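You operate a simulated robot arm through the tools that you are given. There is no shell and no other tool.

The job below is to be done with a simulated robot arm. You get a single attempt, and the scene is never put back.

JOB
Gauge the two grey sample rolls beside the rule and sort them by the width on the job card.
Fine: same width to the pass tray, any other to the reject tray; leave the foot up.
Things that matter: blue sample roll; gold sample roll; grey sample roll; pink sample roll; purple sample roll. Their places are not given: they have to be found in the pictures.

It is judged by the outcome, as a careful person would: the job done as asked, and still so three seconds after it is handed in. It fails if anything else is knocked over, pushed out of place, dropped, spilled or broken.

ROBOT AND FRAMES
A 7-joint arm with a two-finger parallel gripper, fixed in place. Base frame: the origin is at the foot of the arm, x ahead of it, y to its left, z up. Units: mm, rad, N and s.
With the tool pointing down near the work surface it reaches from about 460 to 940 mm from the base axis. Its first joint turns from -2.897 to 2.897 rad. Payload 3.91 kg.
The tool frame sits at the grasp point between the pads (the TCP): z along the fingers, y along the line on which they close. The tips reach 30 mm beyond it. Largest opening 110 mm; finger width 20, thickness 10; the body of the gripper, 48 by 112 mm, starts 55 mm behind the TCP.
Orientation is that of the tool frame in the base frame, as [roll, pitch, yaw] about the fixed x, y, z axes, in that order (R = Rz(yaw) Ry(pitch) Rx(roll)). With the fingers straight down and closing along the base's y, the tool's x points along the base's -x, its y along +y and its z along -z.

CONTROLS
- The arm moves only by the tool play_rows. Its argument "commands" is a list of rows, each a list of 6 numbers: the shift along the base's x, y, z in cm, then the turn, a rotation vector about the base's x, y, z in rad. In form: [[x, y, z, rx, ry, rz], ...]. A call has 1 to 20 rows; each row is the pose to reach, as a shift and turn from the pose commanded when the call began. "hand" is the gripper command, from -1 (shut) to 1 (fully open), values between in proportion, set as the call begins (left out, the last holds). A row lasts 0.2 s, in which the tool goes at most 50 mm and 0.15 rad; a call with a longer step from one row to the next is refused whole, and so is a gripper value outside its range. A pose out of reach is approached as far as the arm can. The call stops where the force on the tool passes 60 N (or 10 N more than at its start, if that is more) or the arm is blocked; 0.2 s more then pass. Each finger travels about 72 mm/s and halts on what it meets, pressing with about 22 N; the grip force reading is that of the motor and also rises with nothing between the fingers. The clock runs only during rows and for 0.2 s after the last one: add rows that repeat a pose to give the fingers time. It gives the time, the measured TCP pose, the force on the tool (base axes), the opening and the grip force at its end, in the units of the frame above (readings bear some noise), with the torque about the TCP (base axes, N m) and any sound that the robot's microphone picked up.
- Cameras (640 x 400 px; columns grow to the right, rows downward): "scene" is fixed at [220, -651.3, 1387.9]; the picture's right is [0.69, -0.73, 0.00], its down [-0.56, -0.52, -0.65] and it looks along [0.47, 0.44, -0.76] (base axes); focal length 214 px, centre (320, 200). "wrist" rides on the gripper at [72, 17, -103] in the tool frame; the picture's right is [-0.23, 0.97, 0.00], its down [-0.76, -0.18, -0.62] and it looks along [-0.61, -0.14, 0.78] (tool axes); focal length 222 px, centre (320, 200).
- capture(camera): a new picture of that camera. No time passes.
- lift_body(by): slides the trunk up (or, below 0, down) by that many mm; the arm rides with it, the base frame stays. It gives what a move gives, with no picture.
- pixel_to_xyz(camera, pixels): for up to 12 pixels [column, row] of the newest picture of that camera ("zoom" is the newest enlarged one), the place [x, y, z] in the base frame of the surface seen there, good to about 2 mm. No time passes.
- zoom(camera, box): a new picture of the part [left, top, right, bottom] of that camera's present view, enlarged. No time passes.
- finish_job(): hands the job in; it is judged then, once.

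Unless the task says otherwise, let go and move clear before handing in.

The tools are called after "Call:" as a command line: name --pt "numbers of a row" for each row, then --argument value for the rest, lists and objects as JSON in quotes. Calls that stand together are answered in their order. play_rows: Moves the arm, as the interface text tells. Its arguments: {"type":"object","properties":{"commands":{"type":"array"},"hand":{"type":"number"}},"required":["commands"]} The other tools are called the same way: lift_body (by) slides the trunk up or down; capture (camera) takes a picture; pixel_to_xyz (camera, pixels) gives the place of the surface under pixels of a picture; zoom (camera, box) takes an enlarged picture of a part of a camera's view; finish_job () hands the job in.

At the start:

```text
t: 0.0
position: [456.3, -254.0, 1260.2]
tool_rot: [-3.141, 0.0, -3.141]
ft_force: [0.2, -0.4, 1.0]
moment: [-0.01, 0.0, -0.01]
gripper_width: 109.9
gripper_force: 0.1
trunk travel left (down, up): [-625.0, 57.0]
```

scene: 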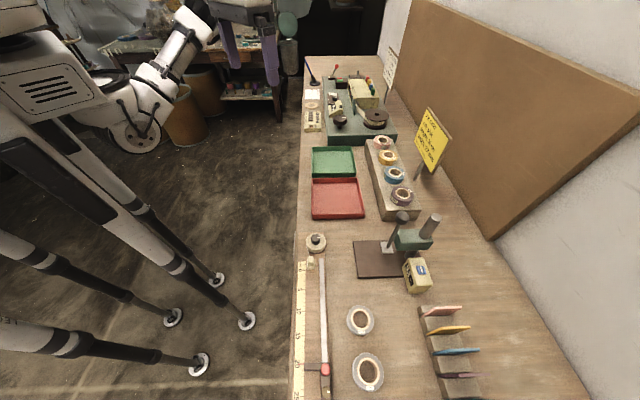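
wrist: 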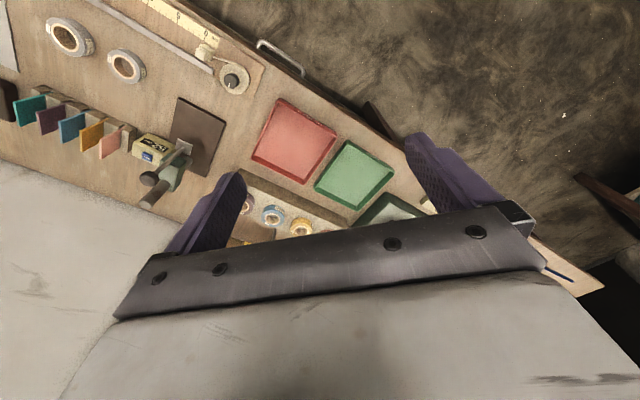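

The scene shows two grey rolls at about (361,320) and (368,372), a rule at the left edge, and a yellow job card near (433,140). I will zoom in on the card, the rolls and the rule.

Call:
zoom --camera "scene" --box '[400, 90, 480, 190]'

Call:
zoom --camera "scene" --box '[280, 250, 500, 400]'

Call:
zoom --camera "scene" --box '[290, 130, 450, 290]'

Call:
zoom --camera "scene" --box '[290, 50, 410, 150]'

Call:
zoom --camera "wrist" --box '[0, 0, 300, 200]'

```text
4.00 times, centred on (440, 140) of scene
```

zoom: 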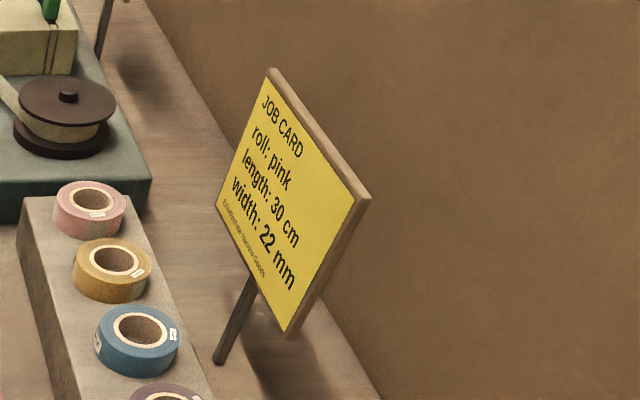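

```text
2.67 times, centred on (390, 325) of scene
```

zoom: 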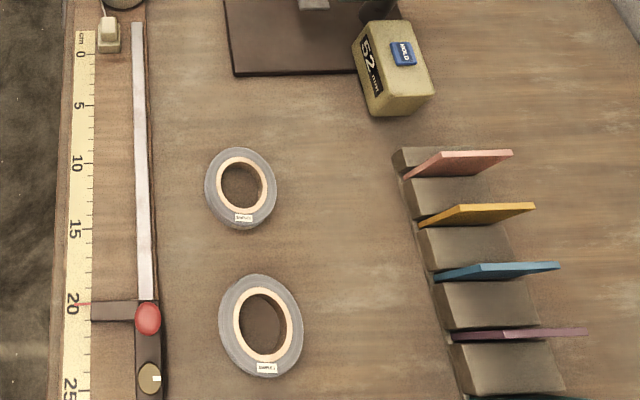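

```text
2.50 times, centred on (370, 210) of scene
```

zoom: 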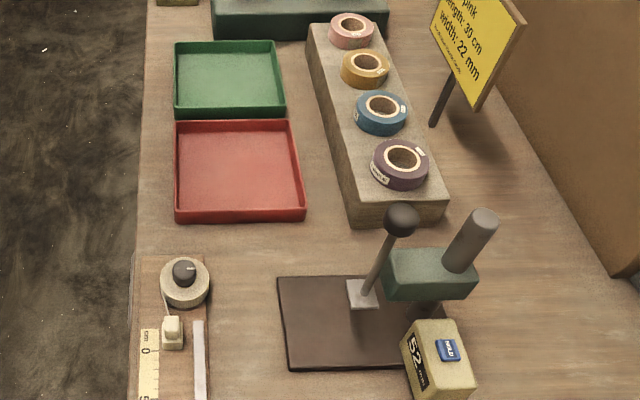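

```text
4.00 times, centred on (350, 100) of scene
```

zoom: 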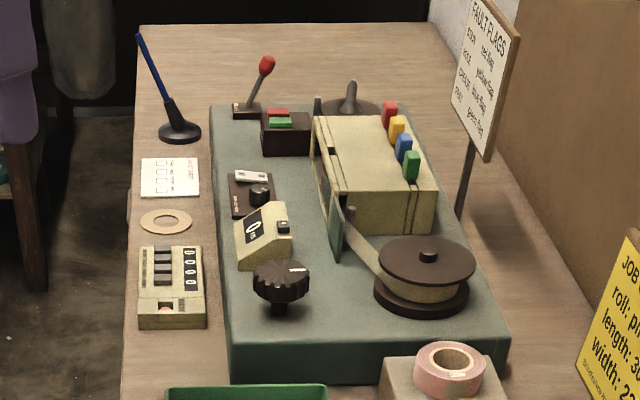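

```text
2.00 times, centred on (150, 100) of wrist
```

zoom: 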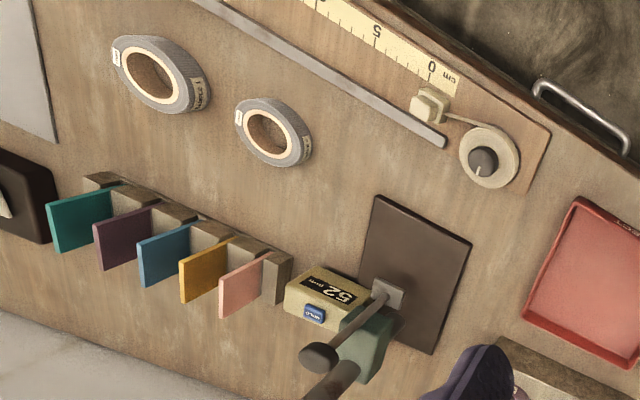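

The job card reads width 22 mm, and there is a gauge with a plate, foot, lever and a display box reading "52 mm" with a HOLD key. I will get the positions of the main items.

Call:
pixel_to_xyz --camera "scene" --pixels '[[361, 309], [361, 331], [349, 320], [373, 320], [361, 320], [368, 355], [368, 390], [354, 372], [383, 372], [368, 372], [340, 350], [375, 260]]'

Call:
pixel_to_xyz --camera "scene" --pixels '[[333, 161], [336, 198], [312, 150], [352, 148], [355, 174], [358, 180], [364, 214], [313, 217], [356, 241], [408, 276], [382, 278], [380, 248]]'

Call:
pixel_to_xyz --camera "scene" --pixels '[[402, 216], [395, 235], [388, 248], [415, 240], [436, 218], [419, 268], [424, 285], [411, 276], [380, 140], [387, 156], [393, 174], [401, 193]]'

Call:
zoom --camera "scene" --box '[345, 200, 445, 300]'

Call:
zoom --camera "wrist" --box '[120, 90, 240, 220]'

```text
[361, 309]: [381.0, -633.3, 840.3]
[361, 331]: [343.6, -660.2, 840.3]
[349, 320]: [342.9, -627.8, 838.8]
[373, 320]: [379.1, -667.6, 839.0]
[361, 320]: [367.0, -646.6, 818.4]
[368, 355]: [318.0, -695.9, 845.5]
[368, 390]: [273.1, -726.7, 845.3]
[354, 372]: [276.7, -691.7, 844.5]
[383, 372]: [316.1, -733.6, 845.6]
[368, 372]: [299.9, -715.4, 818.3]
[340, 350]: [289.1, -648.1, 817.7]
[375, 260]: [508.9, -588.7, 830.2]
```

```text
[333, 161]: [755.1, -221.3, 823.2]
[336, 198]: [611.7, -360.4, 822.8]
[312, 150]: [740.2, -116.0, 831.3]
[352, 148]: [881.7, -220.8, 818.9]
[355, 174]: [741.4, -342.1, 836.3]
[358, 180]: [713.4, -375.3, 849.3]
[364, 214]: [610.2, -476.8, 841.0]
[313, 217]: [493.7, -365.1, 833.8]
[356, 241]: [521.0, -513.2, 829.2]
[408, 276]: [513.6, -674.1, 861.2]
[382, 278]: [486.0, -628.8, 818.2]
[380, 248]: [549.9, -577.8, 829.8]
```

```text
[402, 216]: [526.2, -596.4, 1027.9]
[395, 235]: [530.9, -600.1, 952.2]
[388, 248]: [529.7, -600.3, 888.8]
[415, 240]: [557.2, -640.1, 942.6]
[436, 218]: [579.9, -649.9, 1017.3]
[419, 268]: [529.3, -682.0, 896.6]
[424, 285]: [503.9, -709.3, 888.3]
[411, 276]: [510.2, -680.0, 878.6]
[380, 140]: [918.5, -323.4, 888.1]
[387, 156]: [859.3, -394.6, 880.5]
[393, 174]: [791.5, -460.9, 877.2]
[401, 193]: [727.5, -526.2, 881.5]
```

```text
4.00 times, centred on (395, 250) of scene
```

zoom: 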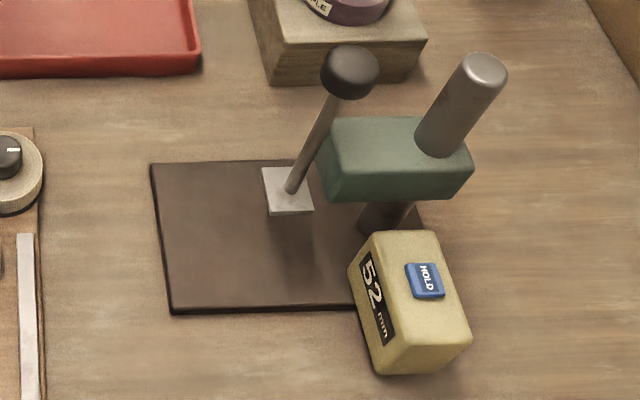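

```text
3.08 times, centred on (180, 155) of wrist
```

zoom: 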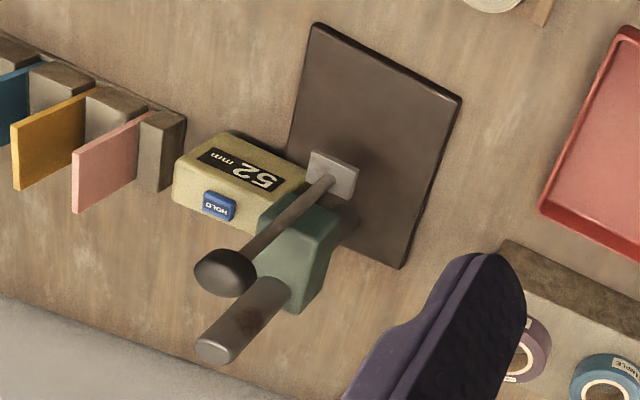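

The foot (zoom pixel (332,172)) hangs about 52 mm over the plate on a vertical rod with a knob at the top, so the display shows the present gap. I will measure the gauge geometry from the newest zoom.

Call:
pixel_to_xyz --camera "zoom" --pixels '[[315, 30], [455, 99], [398, 262], [293, 140], [315, 155], [355, 168], [347, 195], [312, 175], [225, 272], [200, 272], [254, 272], [225, 250]]'

Call:
pixel_to_xyz --camera "zoom" --pixels '[[225, 293], [215, 350], [300, 230], [265, 215], [325, 230], [240, 150], [180, 170], [305, 175], [370, 120], [345, 215], [375, 225], [330, 185]]'

Call:
zoom --camera "wrist" --box '[30, 0, 170, 95]'

```text
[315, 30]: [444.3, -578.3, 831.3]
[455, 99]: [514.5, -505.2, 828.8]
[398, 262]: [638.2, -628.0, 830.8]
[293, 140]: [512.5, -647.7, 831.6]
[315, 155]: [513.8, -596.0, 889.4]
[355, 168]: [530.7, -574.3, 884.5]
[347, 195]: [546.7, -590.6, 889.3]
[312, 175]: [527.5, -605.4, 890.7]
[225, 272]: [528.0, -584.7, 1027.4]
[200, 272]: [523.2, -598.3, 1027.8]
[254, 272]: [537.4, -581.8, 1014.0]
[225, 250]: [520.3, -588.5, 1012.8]
```

```text
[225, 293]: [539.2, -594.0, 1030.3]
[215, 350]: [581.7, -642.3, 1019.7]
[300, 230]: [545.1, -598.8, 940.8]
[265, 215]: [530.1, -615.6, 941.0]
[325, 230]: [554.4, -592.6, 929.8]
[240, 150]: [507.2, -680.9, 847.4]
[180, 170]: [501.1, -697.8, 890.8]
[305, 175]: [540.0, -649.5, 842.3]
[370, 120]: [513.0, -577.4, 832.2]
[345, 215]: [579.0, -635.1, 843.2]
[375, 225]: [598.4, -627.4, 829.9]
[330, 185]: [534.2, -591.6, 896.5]
```

```text
4.21 times, centred on (100, 48) of wrist
```

zoom: 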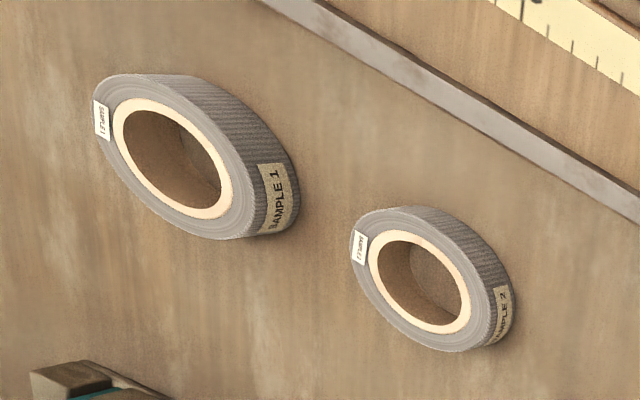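

The plate top is at z≈830 and the foot centre is near (530,-592), with the foot top at z≈889 and the knob at z≈1005–1032. The bigger roll is SAMPLE 1 and the smaller one SAMPLE 2. Next I will measure both rolls in this zoom and look at the trays for labels.

Call:
pixel_to_xyz --camera "zoom" --pixels '[[103, 85], [243, 235], [100, 135], [200, 105], [365, 215], [455, 347], [353, 270], [440, 235], [175, 160], [420, 280], [115, 180], [300, 150]]'

Call:
zoom --camera "wrist" --box '[220, 60, 420, 200]'

Call:
zoom --camera "scene" --box '[295, 140, 375, 225]'

Call:
zoom --camera "scene" --box '[320, 295, 410, 400]'

```text
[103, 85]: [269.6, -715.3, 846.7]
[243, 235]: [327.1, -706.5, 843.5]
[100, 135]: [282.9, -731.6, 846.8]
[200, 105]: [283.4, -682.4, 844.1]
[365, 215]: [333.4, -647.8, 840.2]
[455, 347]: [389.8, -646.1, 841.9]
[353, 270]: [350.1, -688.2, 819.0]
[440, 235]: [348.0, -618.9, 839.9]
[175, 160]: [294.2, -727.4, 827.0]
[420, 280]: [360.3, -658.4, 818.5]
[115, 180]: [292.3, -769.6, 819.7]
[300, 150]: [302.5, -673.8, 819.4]
```

```text
2.86 times, centred on (320, 130) of wrist
```

zoom: 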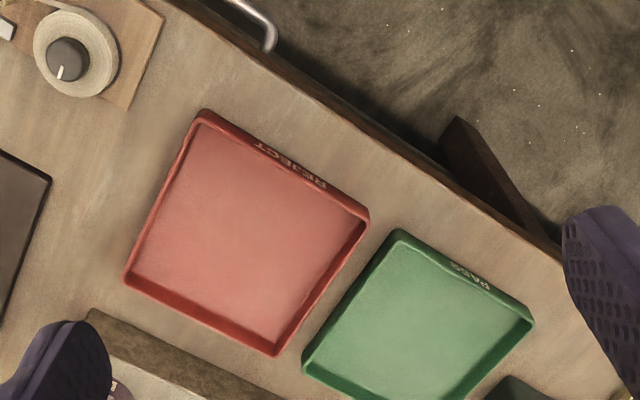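

```text
4.71 times, centred on (335, 182) of scene
```

zoom: 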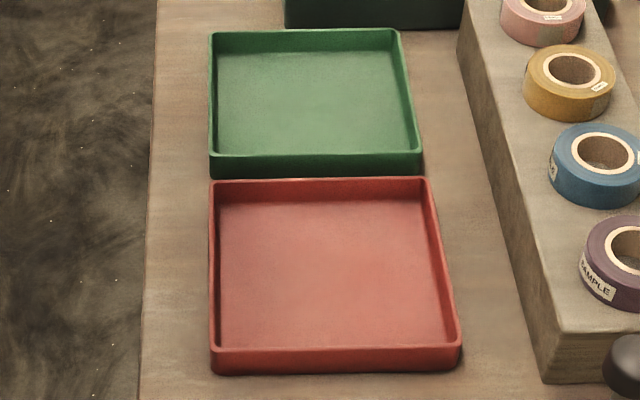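

```text
3.81 times, centred on (365, 348) of scene
```

zoom: 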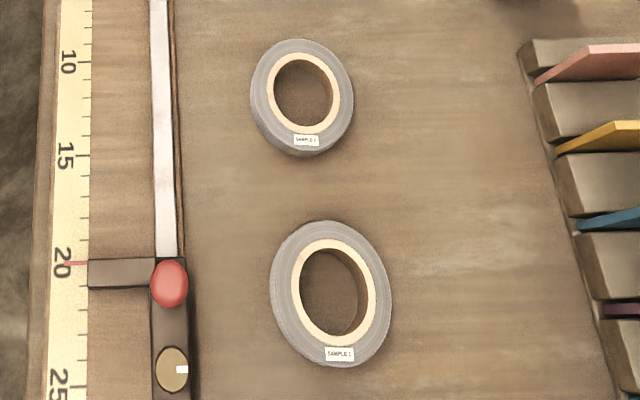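

The trays are labelled REJECT (red) and PASS (green). I will now find the rims of both rolls in the newest zoom for exact centres and sizes.

Call:
pixel_to_xyz --camera "zoom" --pixels '[[254, 92], [351, 97], [298, 42], [303, 148], [275, 90], [338, 95], [300, 60], [305, 131], [267, 55], [338, 56], [262, 125], [340, 130]]'

Call:
pixel_to_xyz --camera "zoom" --pixels '[[273, 292], [389, 300], [328, 223], [338, 364], [292, 292], [376, 298], [330, 240], [336, 346], [285, 245], [375, 250], [290, 345], [380, 345]]'

Call:
pixel_to_xyz --camera "zoom" --pixels '[[170, 280], [172, 365], [120, 272], [165, 100], [210, 200], [245, 95], [265, 292], [330, 385], [300, 165], [400, 300], [370, 97], [560, 65]]'

```text
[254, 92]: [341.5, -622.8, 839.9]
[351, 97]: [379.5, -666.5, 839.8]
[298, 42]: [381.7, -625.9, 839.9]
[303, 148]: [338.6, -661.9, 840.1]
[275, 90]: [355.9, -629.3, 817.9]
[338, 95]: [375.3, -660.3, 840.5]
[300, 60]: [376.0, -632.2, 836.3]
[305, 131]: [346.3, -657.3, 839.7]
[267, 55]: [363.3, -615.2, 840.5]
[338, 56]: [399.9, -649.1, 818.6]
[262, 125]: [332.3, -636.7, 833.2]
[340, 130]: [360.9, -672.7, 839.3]
```

```text
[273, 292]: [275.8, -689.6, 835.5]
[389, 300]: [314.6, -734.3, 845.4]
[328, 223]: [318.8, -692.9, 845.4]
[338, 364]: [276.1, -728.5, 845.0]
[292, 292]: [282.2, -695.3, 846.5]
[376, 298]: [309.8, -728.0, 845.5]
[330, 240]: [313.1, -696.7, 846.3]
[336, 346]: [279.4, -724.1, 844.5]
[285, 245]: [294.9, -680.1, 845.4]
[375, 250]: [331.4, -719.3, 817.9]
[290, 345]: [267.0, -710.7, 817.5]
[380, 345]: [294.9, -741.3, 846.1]
```

```text
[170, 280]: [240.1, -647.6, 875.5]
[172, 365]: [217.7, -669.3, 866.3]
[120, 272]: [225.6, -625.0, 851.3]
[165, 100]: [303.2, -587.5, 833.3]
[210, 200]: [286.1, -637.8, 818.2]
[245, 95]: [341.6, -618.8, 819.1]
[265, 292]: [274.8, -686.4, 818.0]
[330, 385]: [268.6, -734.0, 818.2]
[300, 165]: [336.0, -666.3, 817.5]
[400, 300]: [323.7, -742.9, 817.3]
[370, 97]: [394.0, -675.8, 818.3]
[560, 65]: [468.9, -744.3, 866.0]
```

Sample 2 is centred near (361,-644) with its top at z≈840. Sample 1 is near (298,-711) with its top at z≈845.5, and both have a radius of about 29 mm. I will move at height to a place over the rolls, turning the tool so that it closes along the bench edge direction.

Call:
play_rows --pt "-1.027 -3.824 0 0 0 -0.0785" --pt "-2.054 -7.648 0 0 0 -0.157" --pt "-3.081 -11.472 0 0 0 -0.2355" --pt "-4.108 -15.296 0 0 0 -0.314" --pt "-5.135 -19.12 0 0 0 -0.3925" --pt "-6.162 -22.944 0 0 0 -0.471" --pt "-7.189 -26.768 0 0 0 -0.5495" --pt "-8.216 -30.592 0 0 0 -0.628" --pt "-9.243 -34.416 0 0 0 -0.7065" --pt "-10.27 -38.24 0 0 0 -0.7854" --pt "-10.27 -38.24 0 0 0 -0.7854" --hand 0.35

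```text
t: 2.6
position: [384.0, -615.4, 1251.8]
tool_rot: [3.141, -0.019, 2.419]
ft_force: [-0.6, -0.2, 0.2]
moment: [-0.01, 0.02, 0.02]
gripper_width: 74.5
gripper_force: 0.1
out of reach, approached as far as the arm can: row 10, 11
trunk travel left (down, up): [-625.0, 57.0]
stopped in row 11: the arm was blocked; the commanded pose is now the measured one
```

The arm reached its limit at this height, stopping at (384,-615,1252) near the target. Below it is only the bench with the rolls, so I will go down to about z=1000, where the reach should be larger.

Call:
play_rows --pt "0 0 -3 0 0 0" --pt "0 0 -6 0 0 0" --pt "0 0 -9 0 0 0" --pt "0 0 -12 0 0 0" --pt "0 0 -15 0 0 0" --pt "0 0 -18 0 0 0" --pt "0 0 -21 0 0 0" --pt "0 0 -24 0 0 0" --pt "0 0 -24 0 0 0"

```text
t: 4.6
position: [380.5, -614.3, 1013.2]
tool_rot: [-3.14, -0.016, 2.415]
ft_force: [0.5, 0.4, -0.2]
moment: [-0.01, -0.03, -0.01]
gripper_width: 74.0
gripper_force: 0.1
trunk travel left (down, up): [-625.0, 57.0]
```

The arm is at (380,-614,1013) and free. I will look at the wrist and scene views before tilting.

Call:
capture --camera "wrist"

Call:
capture --camera "scene"

```text
taken
```

wrist: 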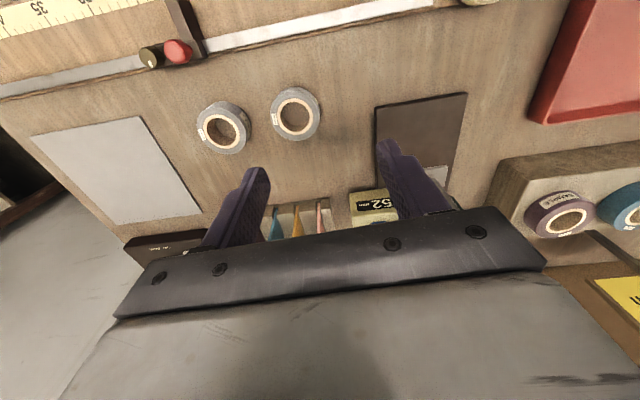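

```text
taken
```

scene: 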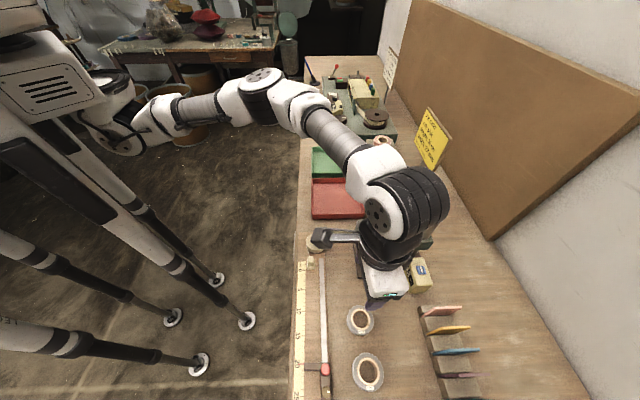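

The wrist is bulky, with the black ribbed part near (410,205) and the camera bracket near (330,238). I will measure its extents so I can plan clearances at the gauge.

Call:
pixel_to_xyz --camera "scene" --pixels '[[410, 175], [440, 190], [425, 225], [385, 210], [360, 185], [330, 237], [318, 238], [360, 255], [385, 255], [400, 265], [385, 285], [405, 240]]'

Call:
zoom --camera "scene" --box '[300, 120, 460, 320]'

```text
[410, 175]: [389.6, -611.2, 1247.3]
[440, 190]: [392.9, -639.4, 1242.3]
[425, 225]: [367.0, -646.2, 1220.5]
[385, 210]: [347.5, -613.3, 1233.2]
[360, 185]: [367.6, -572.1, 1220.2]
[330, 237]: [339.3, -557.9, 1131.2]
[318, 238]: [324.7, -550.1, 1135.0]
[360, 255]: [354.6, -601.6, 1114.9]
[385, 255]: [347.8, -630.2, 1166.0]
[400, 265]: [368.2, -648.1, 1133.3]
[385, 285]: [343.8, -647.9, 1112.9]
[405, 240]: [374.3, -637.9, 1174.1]
```

```text
2.00 times, centred on (380, 220) of scene
```

zoom: 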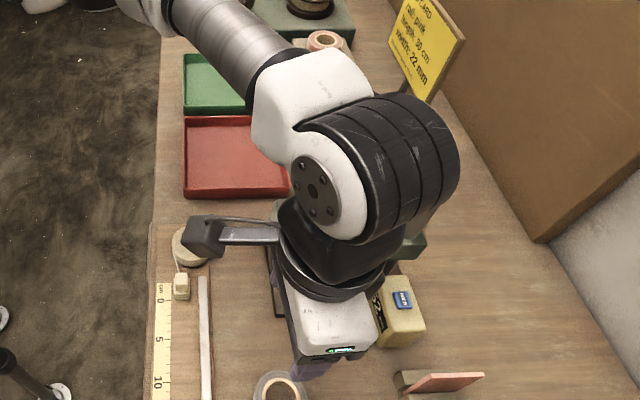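

The wrist stays well above the gripper, so a 25° lean toward the gauge will keep it clear of the knob. I will correct the yaw and move over sample 2.

Call:
play_rows --pt "-1.0 -0.8 -1.0 0 0 -0.03" --pt "-2.0 -1.6 -2.0 0 0 -0.059" --pt "-2.74 -2.19 -3.0 0 0 -0.059" --pt "-2.74 -2.19 -3.0 0 0 -0.059"

Call:
play_rows --pt "0 0 0 -0.0533 -0.0533 0" --pt "0 0 0 -0.1066 -0.1066 0" --pt "0 0 0 -0.16 -0.16 0" --pt "0 0 0 -0.2132 -0.2132 0" --pt "0 0 0 -0.2665 -0.2665 0" --pt "0 0 0 -0.3196 -0.3196 0" --pt "0 0 0 -0.3196 -0.3196 0"

Call:
capture --camera "wrist"

Call:
capture --camera "scene"

```text
t: 5.6
position: [353.4, -636.5, 982.9]
tool_rot: [3.14, -0.017, 2.357]
ft_force: [0.6, 0.2, -0.3]
moment: [-0.02, -0.02, -0.02]
gripper_width: 74.2
gripper_force: 0.0
trunk travel left (down, up): [-625.0, 57.0]
```

```text
t: 7.2
position: [353.2, -638.0, 982.6]
tool_rot: [-3.14, 0.437, 2.357]
ft_force: [-0.5, -1.0, 0.9]
moment: [0.03, -0.02, 0.02]
gripper_width: 74.1
gripper_force: 0.2
trunk travel left (down, up): [-625.0, 57.0]
```

```text
taken
```

wrist: 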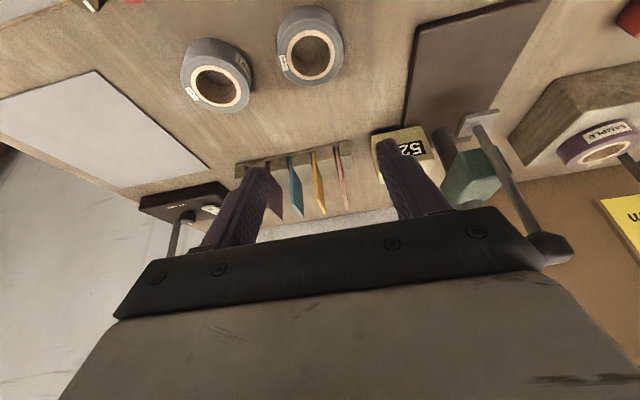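

```text
taken
```

scene: 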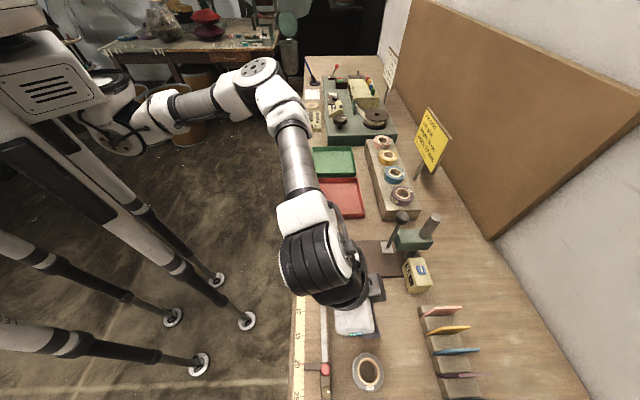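

The tool is now leaning 25° toward the wall (pitch 0.437) over sample 2. There is a dark box near scene pixel (375,287) that I want to identify before going down.

Call:
zoom --camera "scene" --box '[270, 190, 430, 350]'

Call:
pixel_to_xyz --camera "scene" --pixels '[[375, 287], [372, 275], [360, 300], [340, 325], [370, 320], [350, 335], [300, 265], [330, 300], [355, 265], [380, 250], [290, 270], [310, 290]]'

Call:
pixel_to_xyz --camera "wrist" --pixels '[[283, 45], [340, 45], [310, 10], [310, 85], [185, 80], [248, 80], [215, 42], [218, 110], [312, 40], [218, 85], [470, 118], [495, 112]]'

```text
2.50 times, centred on (350, 270) of scene
```

zoom: 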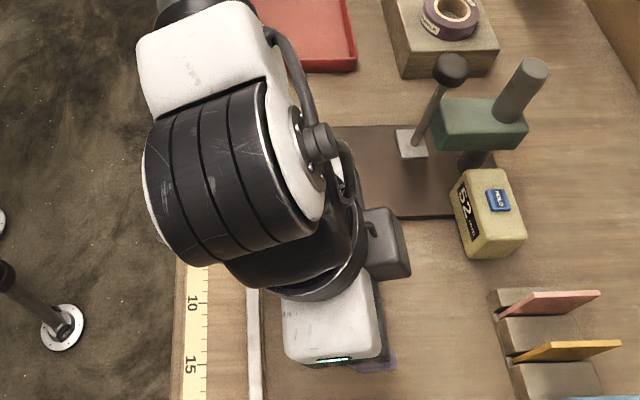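

```text
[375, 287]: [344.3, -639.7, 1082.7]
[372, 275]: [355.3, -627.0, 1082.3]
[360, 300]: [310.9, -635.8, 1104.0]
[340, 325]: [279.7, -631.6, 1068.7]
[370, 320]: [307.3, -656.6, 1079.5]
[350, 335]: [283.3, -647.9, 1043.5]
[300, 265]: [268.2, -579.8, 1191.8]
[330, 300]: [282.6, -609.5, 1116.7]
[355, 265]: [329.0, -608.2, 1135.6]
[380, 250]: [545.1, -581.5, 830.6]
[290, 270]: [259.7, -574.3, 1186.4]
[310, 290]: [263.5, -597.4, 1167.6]
```

```text
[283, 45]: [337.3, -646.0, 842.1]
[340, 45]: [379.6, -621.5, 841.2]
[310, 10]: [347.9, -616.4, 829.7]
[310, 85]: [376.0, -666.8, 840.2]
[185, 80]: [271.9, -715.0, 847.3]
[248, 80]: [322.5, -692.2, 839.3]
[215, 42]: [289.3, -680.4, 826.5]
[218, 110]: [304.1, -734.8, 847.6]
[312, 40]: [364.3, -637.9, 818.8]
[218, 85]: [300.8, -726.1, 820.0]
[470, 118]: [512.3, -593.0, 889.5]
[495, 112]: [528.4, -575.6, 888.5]
```

The dark box is a module on the wall side of the gripper, about 100 mm above the TCP. I need its extents to keep it off the gauge rod and knob.

Call:
pixel_to_xyz --camera "scene" --pixels '[[384, 290], [385, 280], [383, 298], [378, 302], [370, 300], [368, 285], [378, 274], [372, 290], [380, 296], [366, 279], [382, 275], [376, 310]]'

Call:
zoom --camera "scene" --box '[340, 260, 400, 320]'

```text
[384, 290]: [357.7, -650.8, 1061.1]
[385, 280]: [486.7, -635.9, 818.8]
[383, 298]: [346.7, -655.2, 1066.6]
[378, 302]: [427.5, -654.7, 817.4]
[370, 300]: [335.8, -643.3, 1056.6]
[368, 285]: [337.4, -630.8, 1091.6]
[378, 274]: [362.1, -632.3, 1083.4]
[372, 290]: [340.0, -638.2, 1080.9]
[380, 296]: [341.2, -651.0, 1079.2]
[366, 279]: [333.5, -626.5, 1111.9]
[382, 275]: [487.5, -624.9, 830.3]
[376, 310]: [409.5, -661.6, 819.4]
```

```text
6.67 times, centred on (370, 290) of scene
```

zoom: 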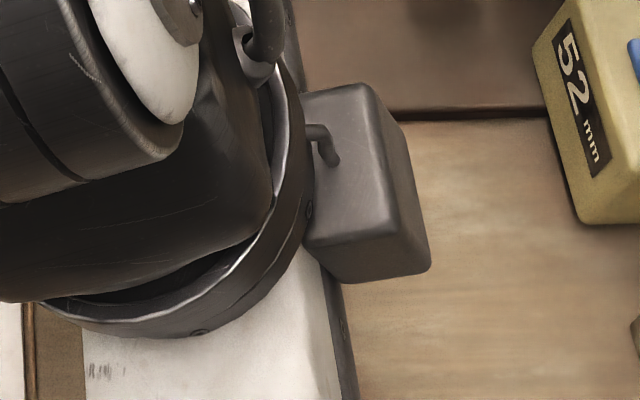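

The module's nearest corner lies about 15 mm wall-side of the TCP and 77 mm above it. At the gauge that still clears the rod by about 17 mm, so the 25° lean works. I will go down to just above sample 2 and check the alignment.

Call:
play_rows --pt "0 0.1 -3 0 0 0" --pt "0 0.1 -6 0 0 0" --pt "0 0.1 -8 0 0 0" --pt "0 0.1 -9.5 0 0 0" --pt "0 0.1 -9.5 0 0 0"

Call:
capture --camera "wrist"

Call:
capture --camera "scene"

```text
t: 8.4
position: [352.3, -634.0, 887.7]
tool_rot: [-3.14, 0.434, 2.357]
ft_force: [0.3, 0.2, -0.5]
moment: [0.0, -0.01, 0.0]
gripper_width: 74.2
gripper_force: 0.1
trunk travel left (down, up): [-625.0, 57.0]
```

```text
taken
```

wrist: 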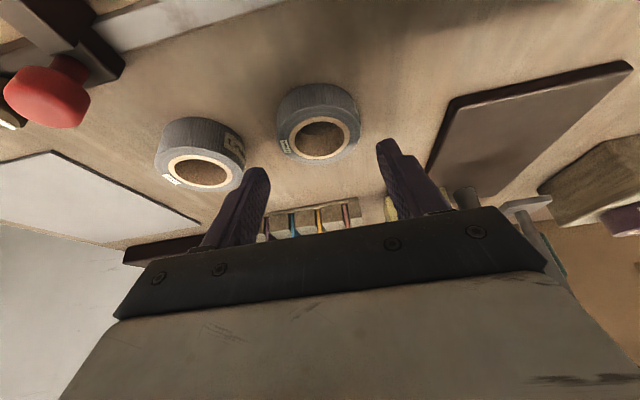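

```text
taken
```

scene: 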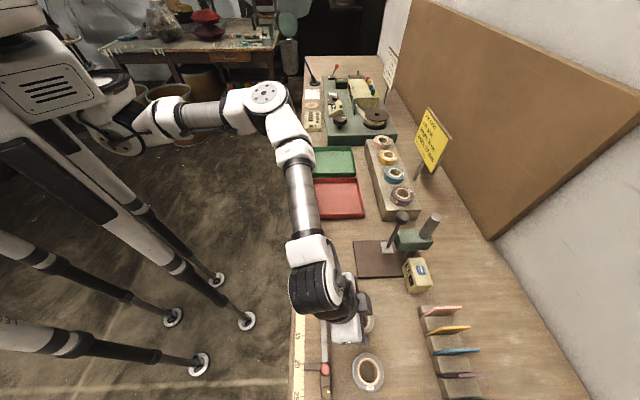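

Sample 2 sits centrally between the fingers at wrist pixel (318,125), with clear space to sample 1. I will lower around it, then close.

Call:
play_rows --pt "0.05 -0.15 -1.2 0 0 0" --pt "0.05 -0.15 -2.2 0 0 0" --pt "0.05 -0.15 -3.0 0 0 0" --pt "0.05 -0.15 -3.45 0 0 0" --pt "0.05 -0.15 -3.45 0 0 0"

Call:
capture --camera "wrist"

Call:
zoom --camera "scene" --box '[310, 280, 410, 400]'

```text
t: 9.6
position: [354.0, -636.6, 853.7]
tool_rot: [-3.14, 0.434, 2.356]
ft_force: [-0.1, 0.2, -0.4]
moment: [0.02, 0.01, 0.01]
gripper_width: 74.1
gripper_force: 0.1
trunk travel left (down, up): [-625.0, 57.0]
```

```text
taken
```

wrist: 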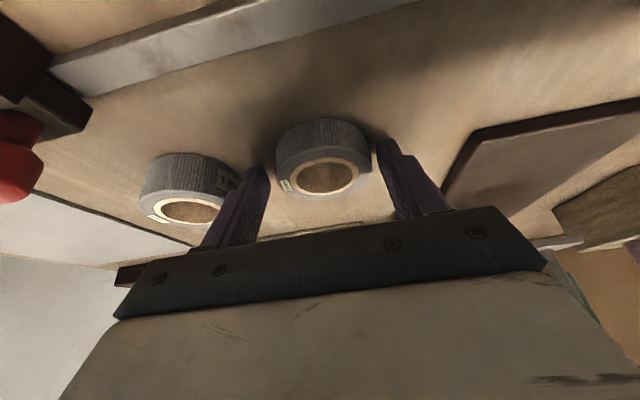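

```text
3.33 times, centred on (360, 340) of scene
```

zoom: 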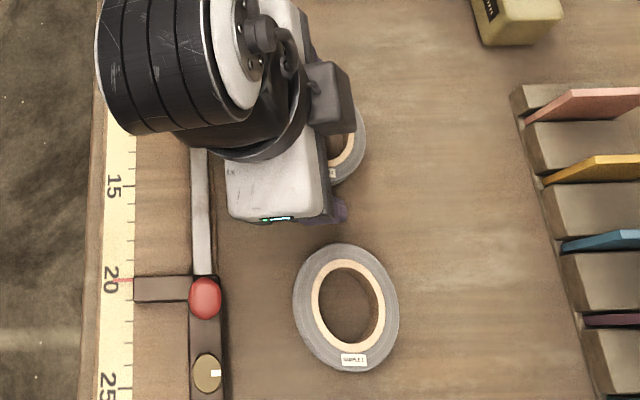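

Both fingers straddle sample 2 (left finger at (250,200), right at (395,175) in the wrist view) with no contact. I will close on it.

Call:
play_rows --pt "0 0 0 0 0 0" --pt "0 0 0 0 0 0" --pt "0 0 0 0 0 0" --pt "0 0 0 0 0 0" --hand -1

```text
t: 10.6
position: [353.2, -637.5, 853.2]
tool_rot: [-3.14, 0.434, 2.355]
ft_force: [-1.2, 0.6, -0.9]
moment: [0.03, -0.04, -0.01]
gripper_width: 58.5
gripper_force: 21.4
trunk travel left (down, up): [-625.0, 57.0]
```

The grip closed at 58.5 mm on sample 2. I will lift it 60 mm and check that it is held level.

Call:
play_rows --pt "0 0 1 0 0 0" --pt "0 0 2.5 0 0 0" --pt "0 0 4 0 0 0" --pt "0 0 6 0 0 0" --pt "0 0 6 0 0 0"

Call:
capture --camera "wrist"

Call:
pixel_to_xyz --camera "scene" --pixels '[[316, 240], [317, 236], [311, 260], [308, 243], [325, 242]]'

```text
t: 11.8
position: [354.9, -638.5, 912.9]
tool_rot: [3.14, 0.435, 2.357]
ft_force: [-0.4, 0.6, -1.0]
moment: [-0.01, -0.01, 0.01]
gripper_width: 58.2
gripper_force: 21.9
trunk travel left (down, up): [-625.0, 57.0]
```

```text
taken
```

wrist: 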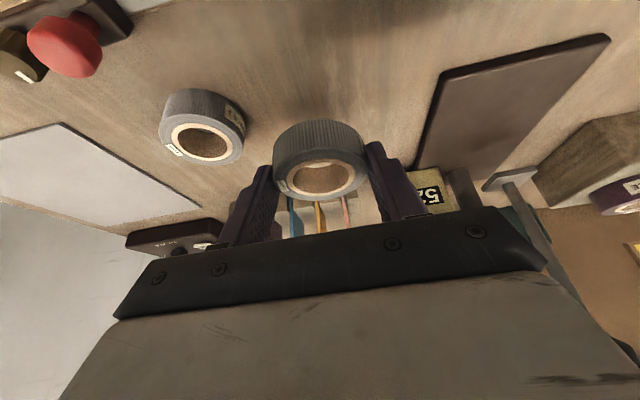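

```text
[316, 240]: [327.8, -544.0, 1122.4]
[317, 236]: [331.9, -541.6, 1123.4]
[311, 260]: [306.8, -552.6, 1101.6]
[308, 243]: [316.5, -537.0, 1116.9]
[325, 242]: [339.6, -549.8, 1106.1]
```

Sample 2 is held between the fingers. I will measure its top face in this view for its level and centre relative to the tool.

Call:
pixel_to_xyz --camera "wrist" --pixels '[[281, 180], [360, 175], [322, 198], [320, 160], [298, 168], [345, 163], [300, 195], [345, 192], [322, 145], [320, 178]]'

Call:
capture --camera "scene"

```text
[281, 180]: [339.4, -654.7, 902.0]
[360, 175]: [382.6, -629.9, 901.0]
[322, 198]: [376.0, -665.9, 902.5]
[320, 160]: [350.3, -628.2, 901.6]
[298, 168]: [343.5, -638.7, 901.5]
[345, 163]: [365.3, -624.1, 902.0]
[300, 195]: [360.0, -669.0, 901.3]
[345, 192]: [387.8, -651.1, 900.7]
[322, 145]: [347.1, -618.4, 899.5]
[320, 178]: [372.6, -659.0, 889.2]
```

```text
taken
```

scene: 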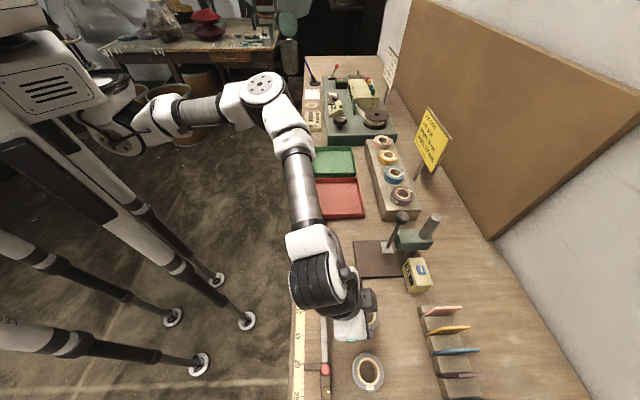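

The top face reads z≈901.5 all round, so the roll is level and centred near (362.5,-643.7). I will carry it along the bench to a place in front of the gauge plate.

Call:
play_rows --pt "1.3 1.5 0 0 0 0" --pt "2.9 3.3 0 0 0 0" --pt "4.5 5.2 0 0 0 0" --pt "6.1 7.1 0 0 0 0" --pt "7.7 9.0 0 0 0 0" --pt "9.1 10.6 0 0 0 0" --pt "10.0 11.6 0 0 0 0" --pt "10.26 11.88 0 0 0 0" --pt "10.26 11.88 0 0 0 0"

Call:
capture --camera "wrist"

Call:
capture --camera "scene"

```text
t: 13.8
position: [455.9, -518.2, 914.4]
tool_rot: [-3.141, 0.436, 2.356]
ft_force: [-0.2, -0.1, -0.4]
moment: [0.0, 0.02, -0.01]
gripper_width: 58.4
gripper_force: 22.7
trunk travel left (down, up): [-625.0, 57.0]
```

```text
taken
```

wrist: 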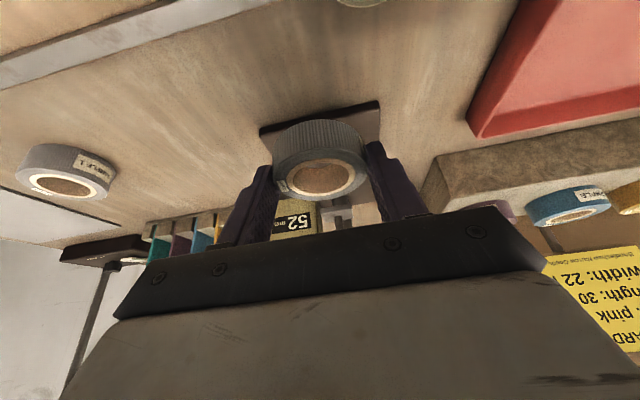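

```text
taken
```

scene: 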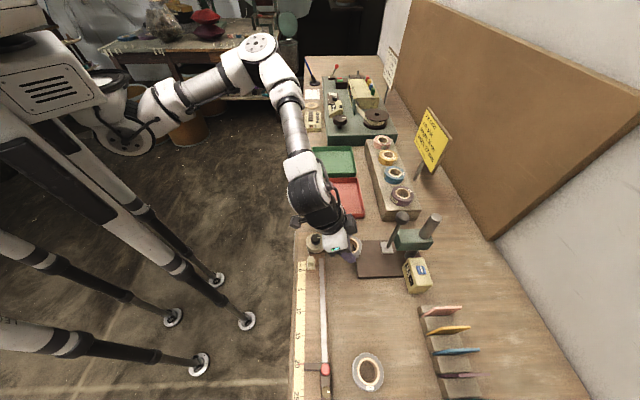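

The roll is in front of the plate, with the foot visible between the fingers at wrist pixel (337,215). I will zoom there to confirm the foot's height and sideways position.

Call:
zoom --camera "wrist" --box '[260, 90, 420, 240]'

Call:
pixel_to_xyz --camera "wrist" --pixels '[[325, 212], [350, 207], [337, 209], [330, 216], [365, 205], [380, 103], [262, 129], [290, 225]]'

Call:
pixel_to_xyz --camera "scene" --pixels '[[401, 212], [393, 240], [388, 248], [383, 248], [391, 247], [386, 243], [388, 251], [355, 245], [358, 240], [352, 250], [314, 242], [330, 225]]'

```text
2.67 times, centred on (340, 165) of wrist
```

zoom: 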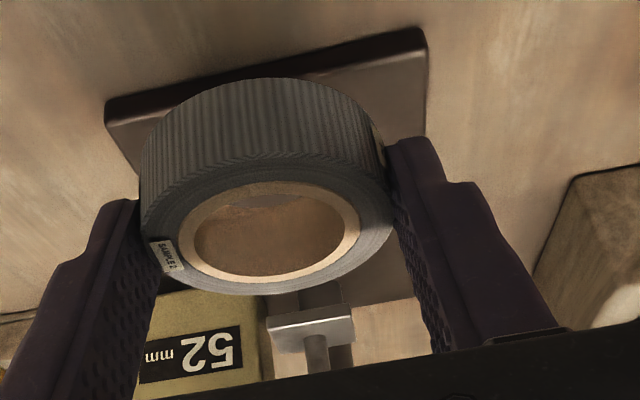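

```text
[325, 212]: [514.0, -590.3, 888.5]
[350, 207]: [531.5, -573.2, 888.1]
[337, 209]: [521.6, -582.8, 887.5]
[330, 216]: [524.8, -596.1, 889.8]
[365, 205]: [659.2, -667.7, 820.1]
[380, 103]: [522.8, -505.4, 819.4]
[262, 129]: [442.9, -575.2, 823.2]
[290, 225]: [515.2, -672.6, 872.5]
```

```text
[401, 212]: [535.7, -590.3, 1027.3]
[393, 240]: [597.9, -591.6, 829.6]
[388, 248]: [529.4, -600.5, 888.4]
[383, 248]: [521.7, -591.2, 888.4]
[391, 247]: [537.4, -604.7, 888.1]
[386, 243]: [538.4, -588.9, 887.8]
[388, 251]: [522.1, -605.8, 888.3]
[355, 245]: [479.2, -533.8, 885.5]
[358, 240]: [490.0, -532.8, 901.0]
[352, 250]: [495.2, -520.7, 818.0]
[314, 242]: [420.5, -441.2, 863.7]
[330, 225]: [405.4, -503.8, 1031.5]
```

The foot's front edge is at about u=781 (v −54 to −30), its top is at z≈888 and the tool is on its centre line. I will lower so the roll's bottom is about 6 mm over the plate, then advance part way.

Call:
play_rows --pt "0 0 -1.5 0 0 0" --pt "0 0 -3.0 0 0 0" --pt "0 0 -4.0 0 0 0" --pt "0 0 -4.3 0 0 0" --pt "0.7 -0.7 -4.3 0 0 0" --pt "1.4 -1.4 -4.3 0 0 0" --pt "2.1 -2.1 -4.3 0 0 0" --pt "2.8 -2.8 -4.3 0 0 0" --pt "2.8 -2.8 -4.3 0 0 0"

Call:
zoom --camera "wrist" --box '[240, 90, 420, 240]'

Call:
zoom --camera "scene" --box '[310, 180, 450, 300]'

```text
t: 15.8
position: [482.9, -547.5, 869.9]
tool_rot: [-3.139, 0.434, 2.356]
ft_force: [0.0, -0.6, 0.3]
moment: [-0.03, -0.01, -0.01]
gripper_width: 58.2
gripper_force: 22.0
trunk travel left (down, up): [-625.0, 57.0]
```

```text
2.67 times, centred on (330, 165) of wrist
```

zoom: 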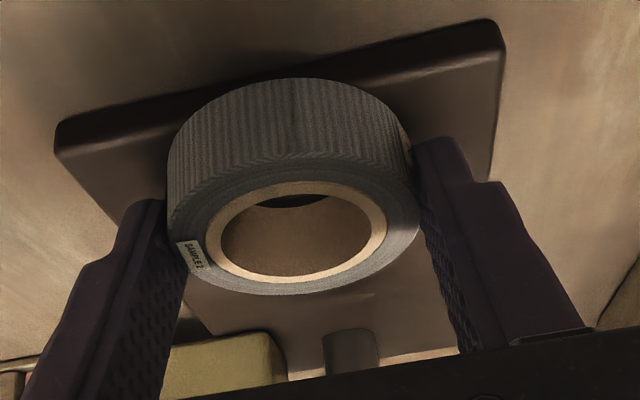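

```text
3.33 times, centred on (380, 240) of scene
```

zoom: 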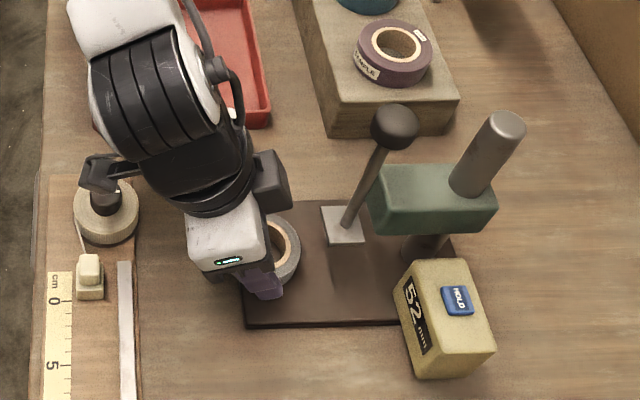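

The roll is now just short of the foot, with nothing touching. I will advance the last 30 mm so that the ring comes under the foot.

Call:
play_rows --pt "0.5 -0.45 0 0 0 0" --pt "1.0 -0.95 0 0 0 0" --pt "1.5 -1.45 0 0 0 0" --pt "1.9 -1.8 0 0 0 0" --pt "2.2 -2.1 0 0 0 0" --pt "2.2 -2.1 0 0 0 0"

Call:
zoom --camera "scene" --box '[330, 190, 430, 300]'

Call:
capture --camera "wrist"

```text
t: 17.2
position: [506.5, -569.0, 870.0]
tool_rot: [-3.139, 0.434, 2.355]
ft_force: [0.1, -0.6, -0.7]
moment: [0.01, 0.01, -0.01]
gripper_width: 58.3
gripper_force: 22.0
trunk travel left (down, up): [-625.0, 57.0]
```

```text
3.64 times, centred on (380, 245) of scene
```

zoom: 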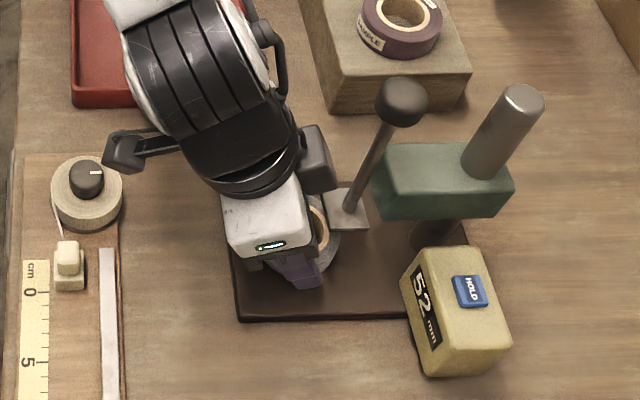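

```text
taken
```

wrist: 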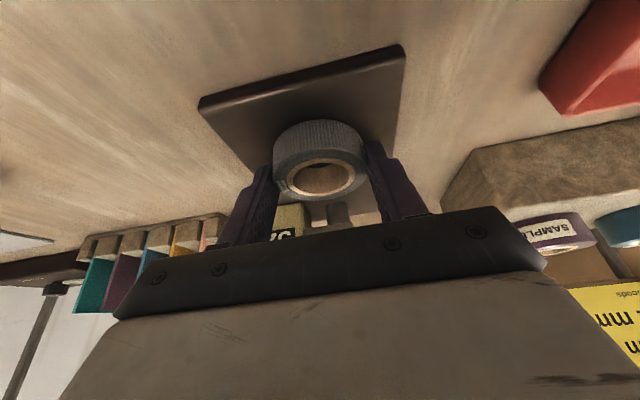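

The ring is under the foot (TCP u≈760.5, v≈−44). I will lower it gently onto the plate in small steps while watching the force.

Call:
play_rows --pt "0 0 -0.2 0 0 0" --pt "0 0 -0.4 0 0 0" --pt "0 0 -0.4 0 0 0"

```text
t: 18.0
position: [506.5, -569.0, 866.0]
tool_rot: [-3.139, 0.437, 2.355]
ft_force: [0.2, 0.0, 0.5]
moment: [0.04, -0.03, 0.01]
gripper_width: 58.1
gripper_force: 21.8
trunk travel left (down, up): [-625.0, 57.0]
```

Call:
play_rows --pt "0 0 -0.08 0 0 0" --pt "0 0 -0.16 0 0 0" --pt "0 0 -0.16 0 0 0"

```text
t: 18.8
position: [505.7, -568.5, 864.8]
tool_rot: [-3.14, 0.435, 2.357]
ft_force: [0.4, -1.3, 2.9]
moment: [-0.02, -0.05, -0.04]
gripper_width: 58.2
gripper_force: 21.8
trunk travel left (down, up): [-625.0, 57.0]
```

The vertical force rose to about 3 N, so the roll has just touched the plate. I will open the fingers to let it rest.

Call:
play_rows --pt "0 0 0 0 0 0" --pt "0 0 0 0 0 0" --pt "0 0 0 0 0 0" --hand 0.35

Call:
capture --camera "wrist"

```text
t: 19.6
position: [505.9, -568.5, 865.4]
tool_rot: [-3.141, 0.433, 2.355]
ft_force: [-0.2, 0.2, -0.5]
moment: [-0.01, -0.05, 0.0]
gripper_width: 74.6
gripper_force: 0.0
trunk travel left (down, up): [-625.0, 57.0]
```

```text
taken
```

wrist: 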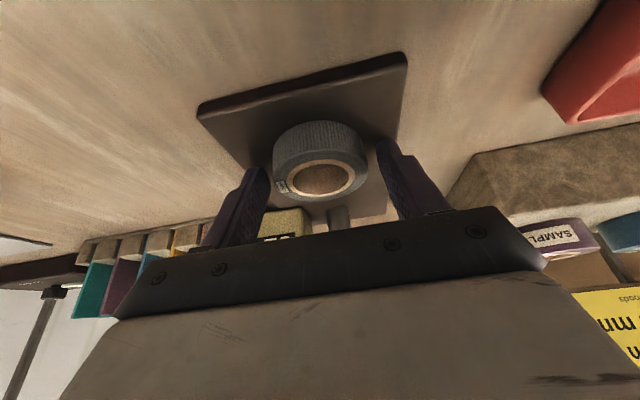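

The fingers are clear on both sides of the roll. I will back straight out toward the robot, then lift.

Call:
play_rows --pt "-0.7 0.7 0.1 0 0 0" --pt "-1.8 1.8 0.1 0 0 0" --pt "-3.0 3.0 0.1 0 0 0" --pt "-4.2 4.2 0.1 0 0 0" --pt "-5.4 5.4 0.1 0 0 0" --pt "-6.4 6.4 0.1 0 0 0" --pt "-6.4 6.4 2.0 0 0 0" --pt "-6.4 6.4 5.0 0 0 0" --pt "-6.4 6.4 9.0 0 0 0" --pt "-6.4 6.4 13.0 0 0 0" --pt "-6.4 6.4 17.0 0 0 0" --pt "-6.4 6.4 21.0 0 0 0" --pt "-6.4 6.4 25.0 0 0 0" --pt "-6.4 6.4 25.0 0 0 0"

Call:
capture --camera "scene"

Call:
zoom --camera "scene" --box '[340, 190, 440, 300]'

```text
t: 22.6
position: [442.4, -503.2, 1116.1]
tool_rot: [-3.141, 0.433, 2.357]
ft_force: [0.2, 0.1, -0.3]
moment: [-0.01, 0.03, -0.01]
gripper_width: 74.3
gripper_force: 0.0
trunk travel left (down, up): [-625.0, 57.0]
```

```text
taken
```

scene: 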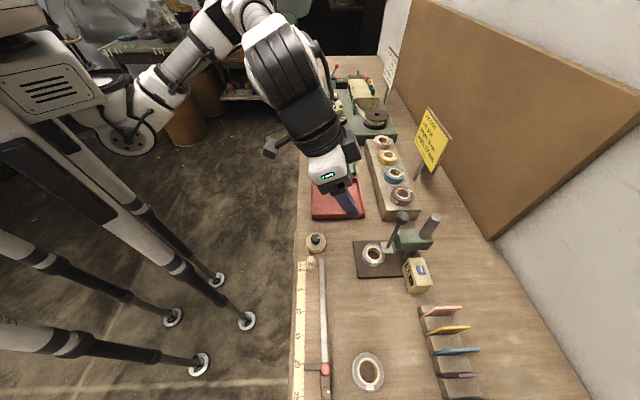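

```text
3.64 times, centred on (390, 245) of scene
```

zoom: 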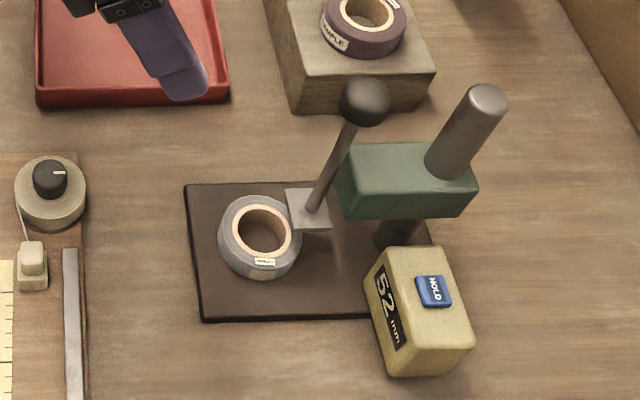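

Sample 2 rests flat on the plate with its ring reaching under the foot. I will measure the overlap, and the knob too.

Call:
pixel_to_xyz --camera "zoom" --pixels '[[222, 235], [300, 240], [258, 198], [255, 270], [228, 215], [285, 210], [290, 260], [290, 195], [300, 228], [330, 225], [328, 190], [310, 210]]'

Call:
pixel_to_xyz --camera "zoom" --pixels '[[365, 95], [343, 100], [388, 100], [365, 83], [365, 115], [365, 122], [340, 140], [330, 165], [315, 205], [350, 85], [380, 85], [485, 95]]'

```text
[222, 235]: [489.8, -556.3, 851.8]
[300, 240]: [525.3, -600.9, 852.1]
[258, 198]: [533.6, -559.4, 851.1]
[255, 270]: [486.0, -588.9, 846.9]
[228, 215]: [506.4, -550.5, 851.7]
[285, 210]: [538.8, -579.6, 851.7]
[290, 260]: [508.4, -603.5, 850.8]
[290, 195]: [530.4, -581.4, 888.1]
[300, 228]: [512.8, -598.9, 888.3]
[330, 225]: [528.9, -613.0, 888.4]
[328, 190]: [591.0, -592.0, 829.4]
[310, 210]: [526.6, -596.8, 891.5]
```

```text
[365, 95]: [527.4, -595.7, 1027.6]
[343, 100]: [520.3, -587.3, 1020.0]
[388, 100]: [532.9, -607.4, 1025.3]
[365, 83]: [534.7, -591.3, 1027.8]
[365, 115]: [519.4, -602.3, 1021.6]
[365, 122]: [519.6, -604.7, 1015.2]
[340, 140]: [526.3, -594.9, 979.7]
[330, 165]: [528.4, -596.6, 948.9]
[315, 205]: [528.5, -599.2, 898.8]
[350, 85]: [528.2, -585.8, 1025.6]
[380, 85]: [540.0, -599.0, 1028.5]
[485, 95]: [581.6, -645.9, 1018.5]
```

Sample 2's centre is at about u=770, v=−46, so the foot (u≈781–808) lies over the ring. The knob is centred near (530.3,−593.3) with its top at z≈1028. I will straighten the tool, then move over the knob at height.

Call:
play_rows --pt "0 0 0.5 0.0616 0.0616 0" --pt "0 0 1.0 0.1232 0.1232 0" --pt "0 0 1.0 0.1848 0.1848 0" --pt "0 0 1.0 0.2464 0.2464 0" --pt "0 0 1.0 0.3075 0.3075 0" --pt "0 0 1.0 0.3075 0.3075 0"

Call:
pixel_to_xyz --camera "scene" --pixels '[[430, 112], [450, 135], [418, 158], [432, 172], [417, 178], [434, 140]]'

```text
t: 24.0
position: [442.4, -503.2, 1125.6]
tool_rot: [-3.14, 0.0, 2.356]
ft_force: [0.4, 0.4, 0.9]
moment: [0.0, 0.02, 0.01]
gripper_width: 74.2
gripper_force: 0.1
trunk travel left (down, up): [-625.0, 57.0]
```

```text
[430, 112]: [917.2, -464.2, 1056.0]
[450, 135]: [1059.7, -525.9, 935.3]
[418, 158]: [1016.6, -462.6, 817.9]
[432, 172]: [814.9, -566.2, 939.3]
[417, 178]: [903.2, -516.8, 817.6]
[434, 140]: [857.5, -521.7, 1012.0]
```

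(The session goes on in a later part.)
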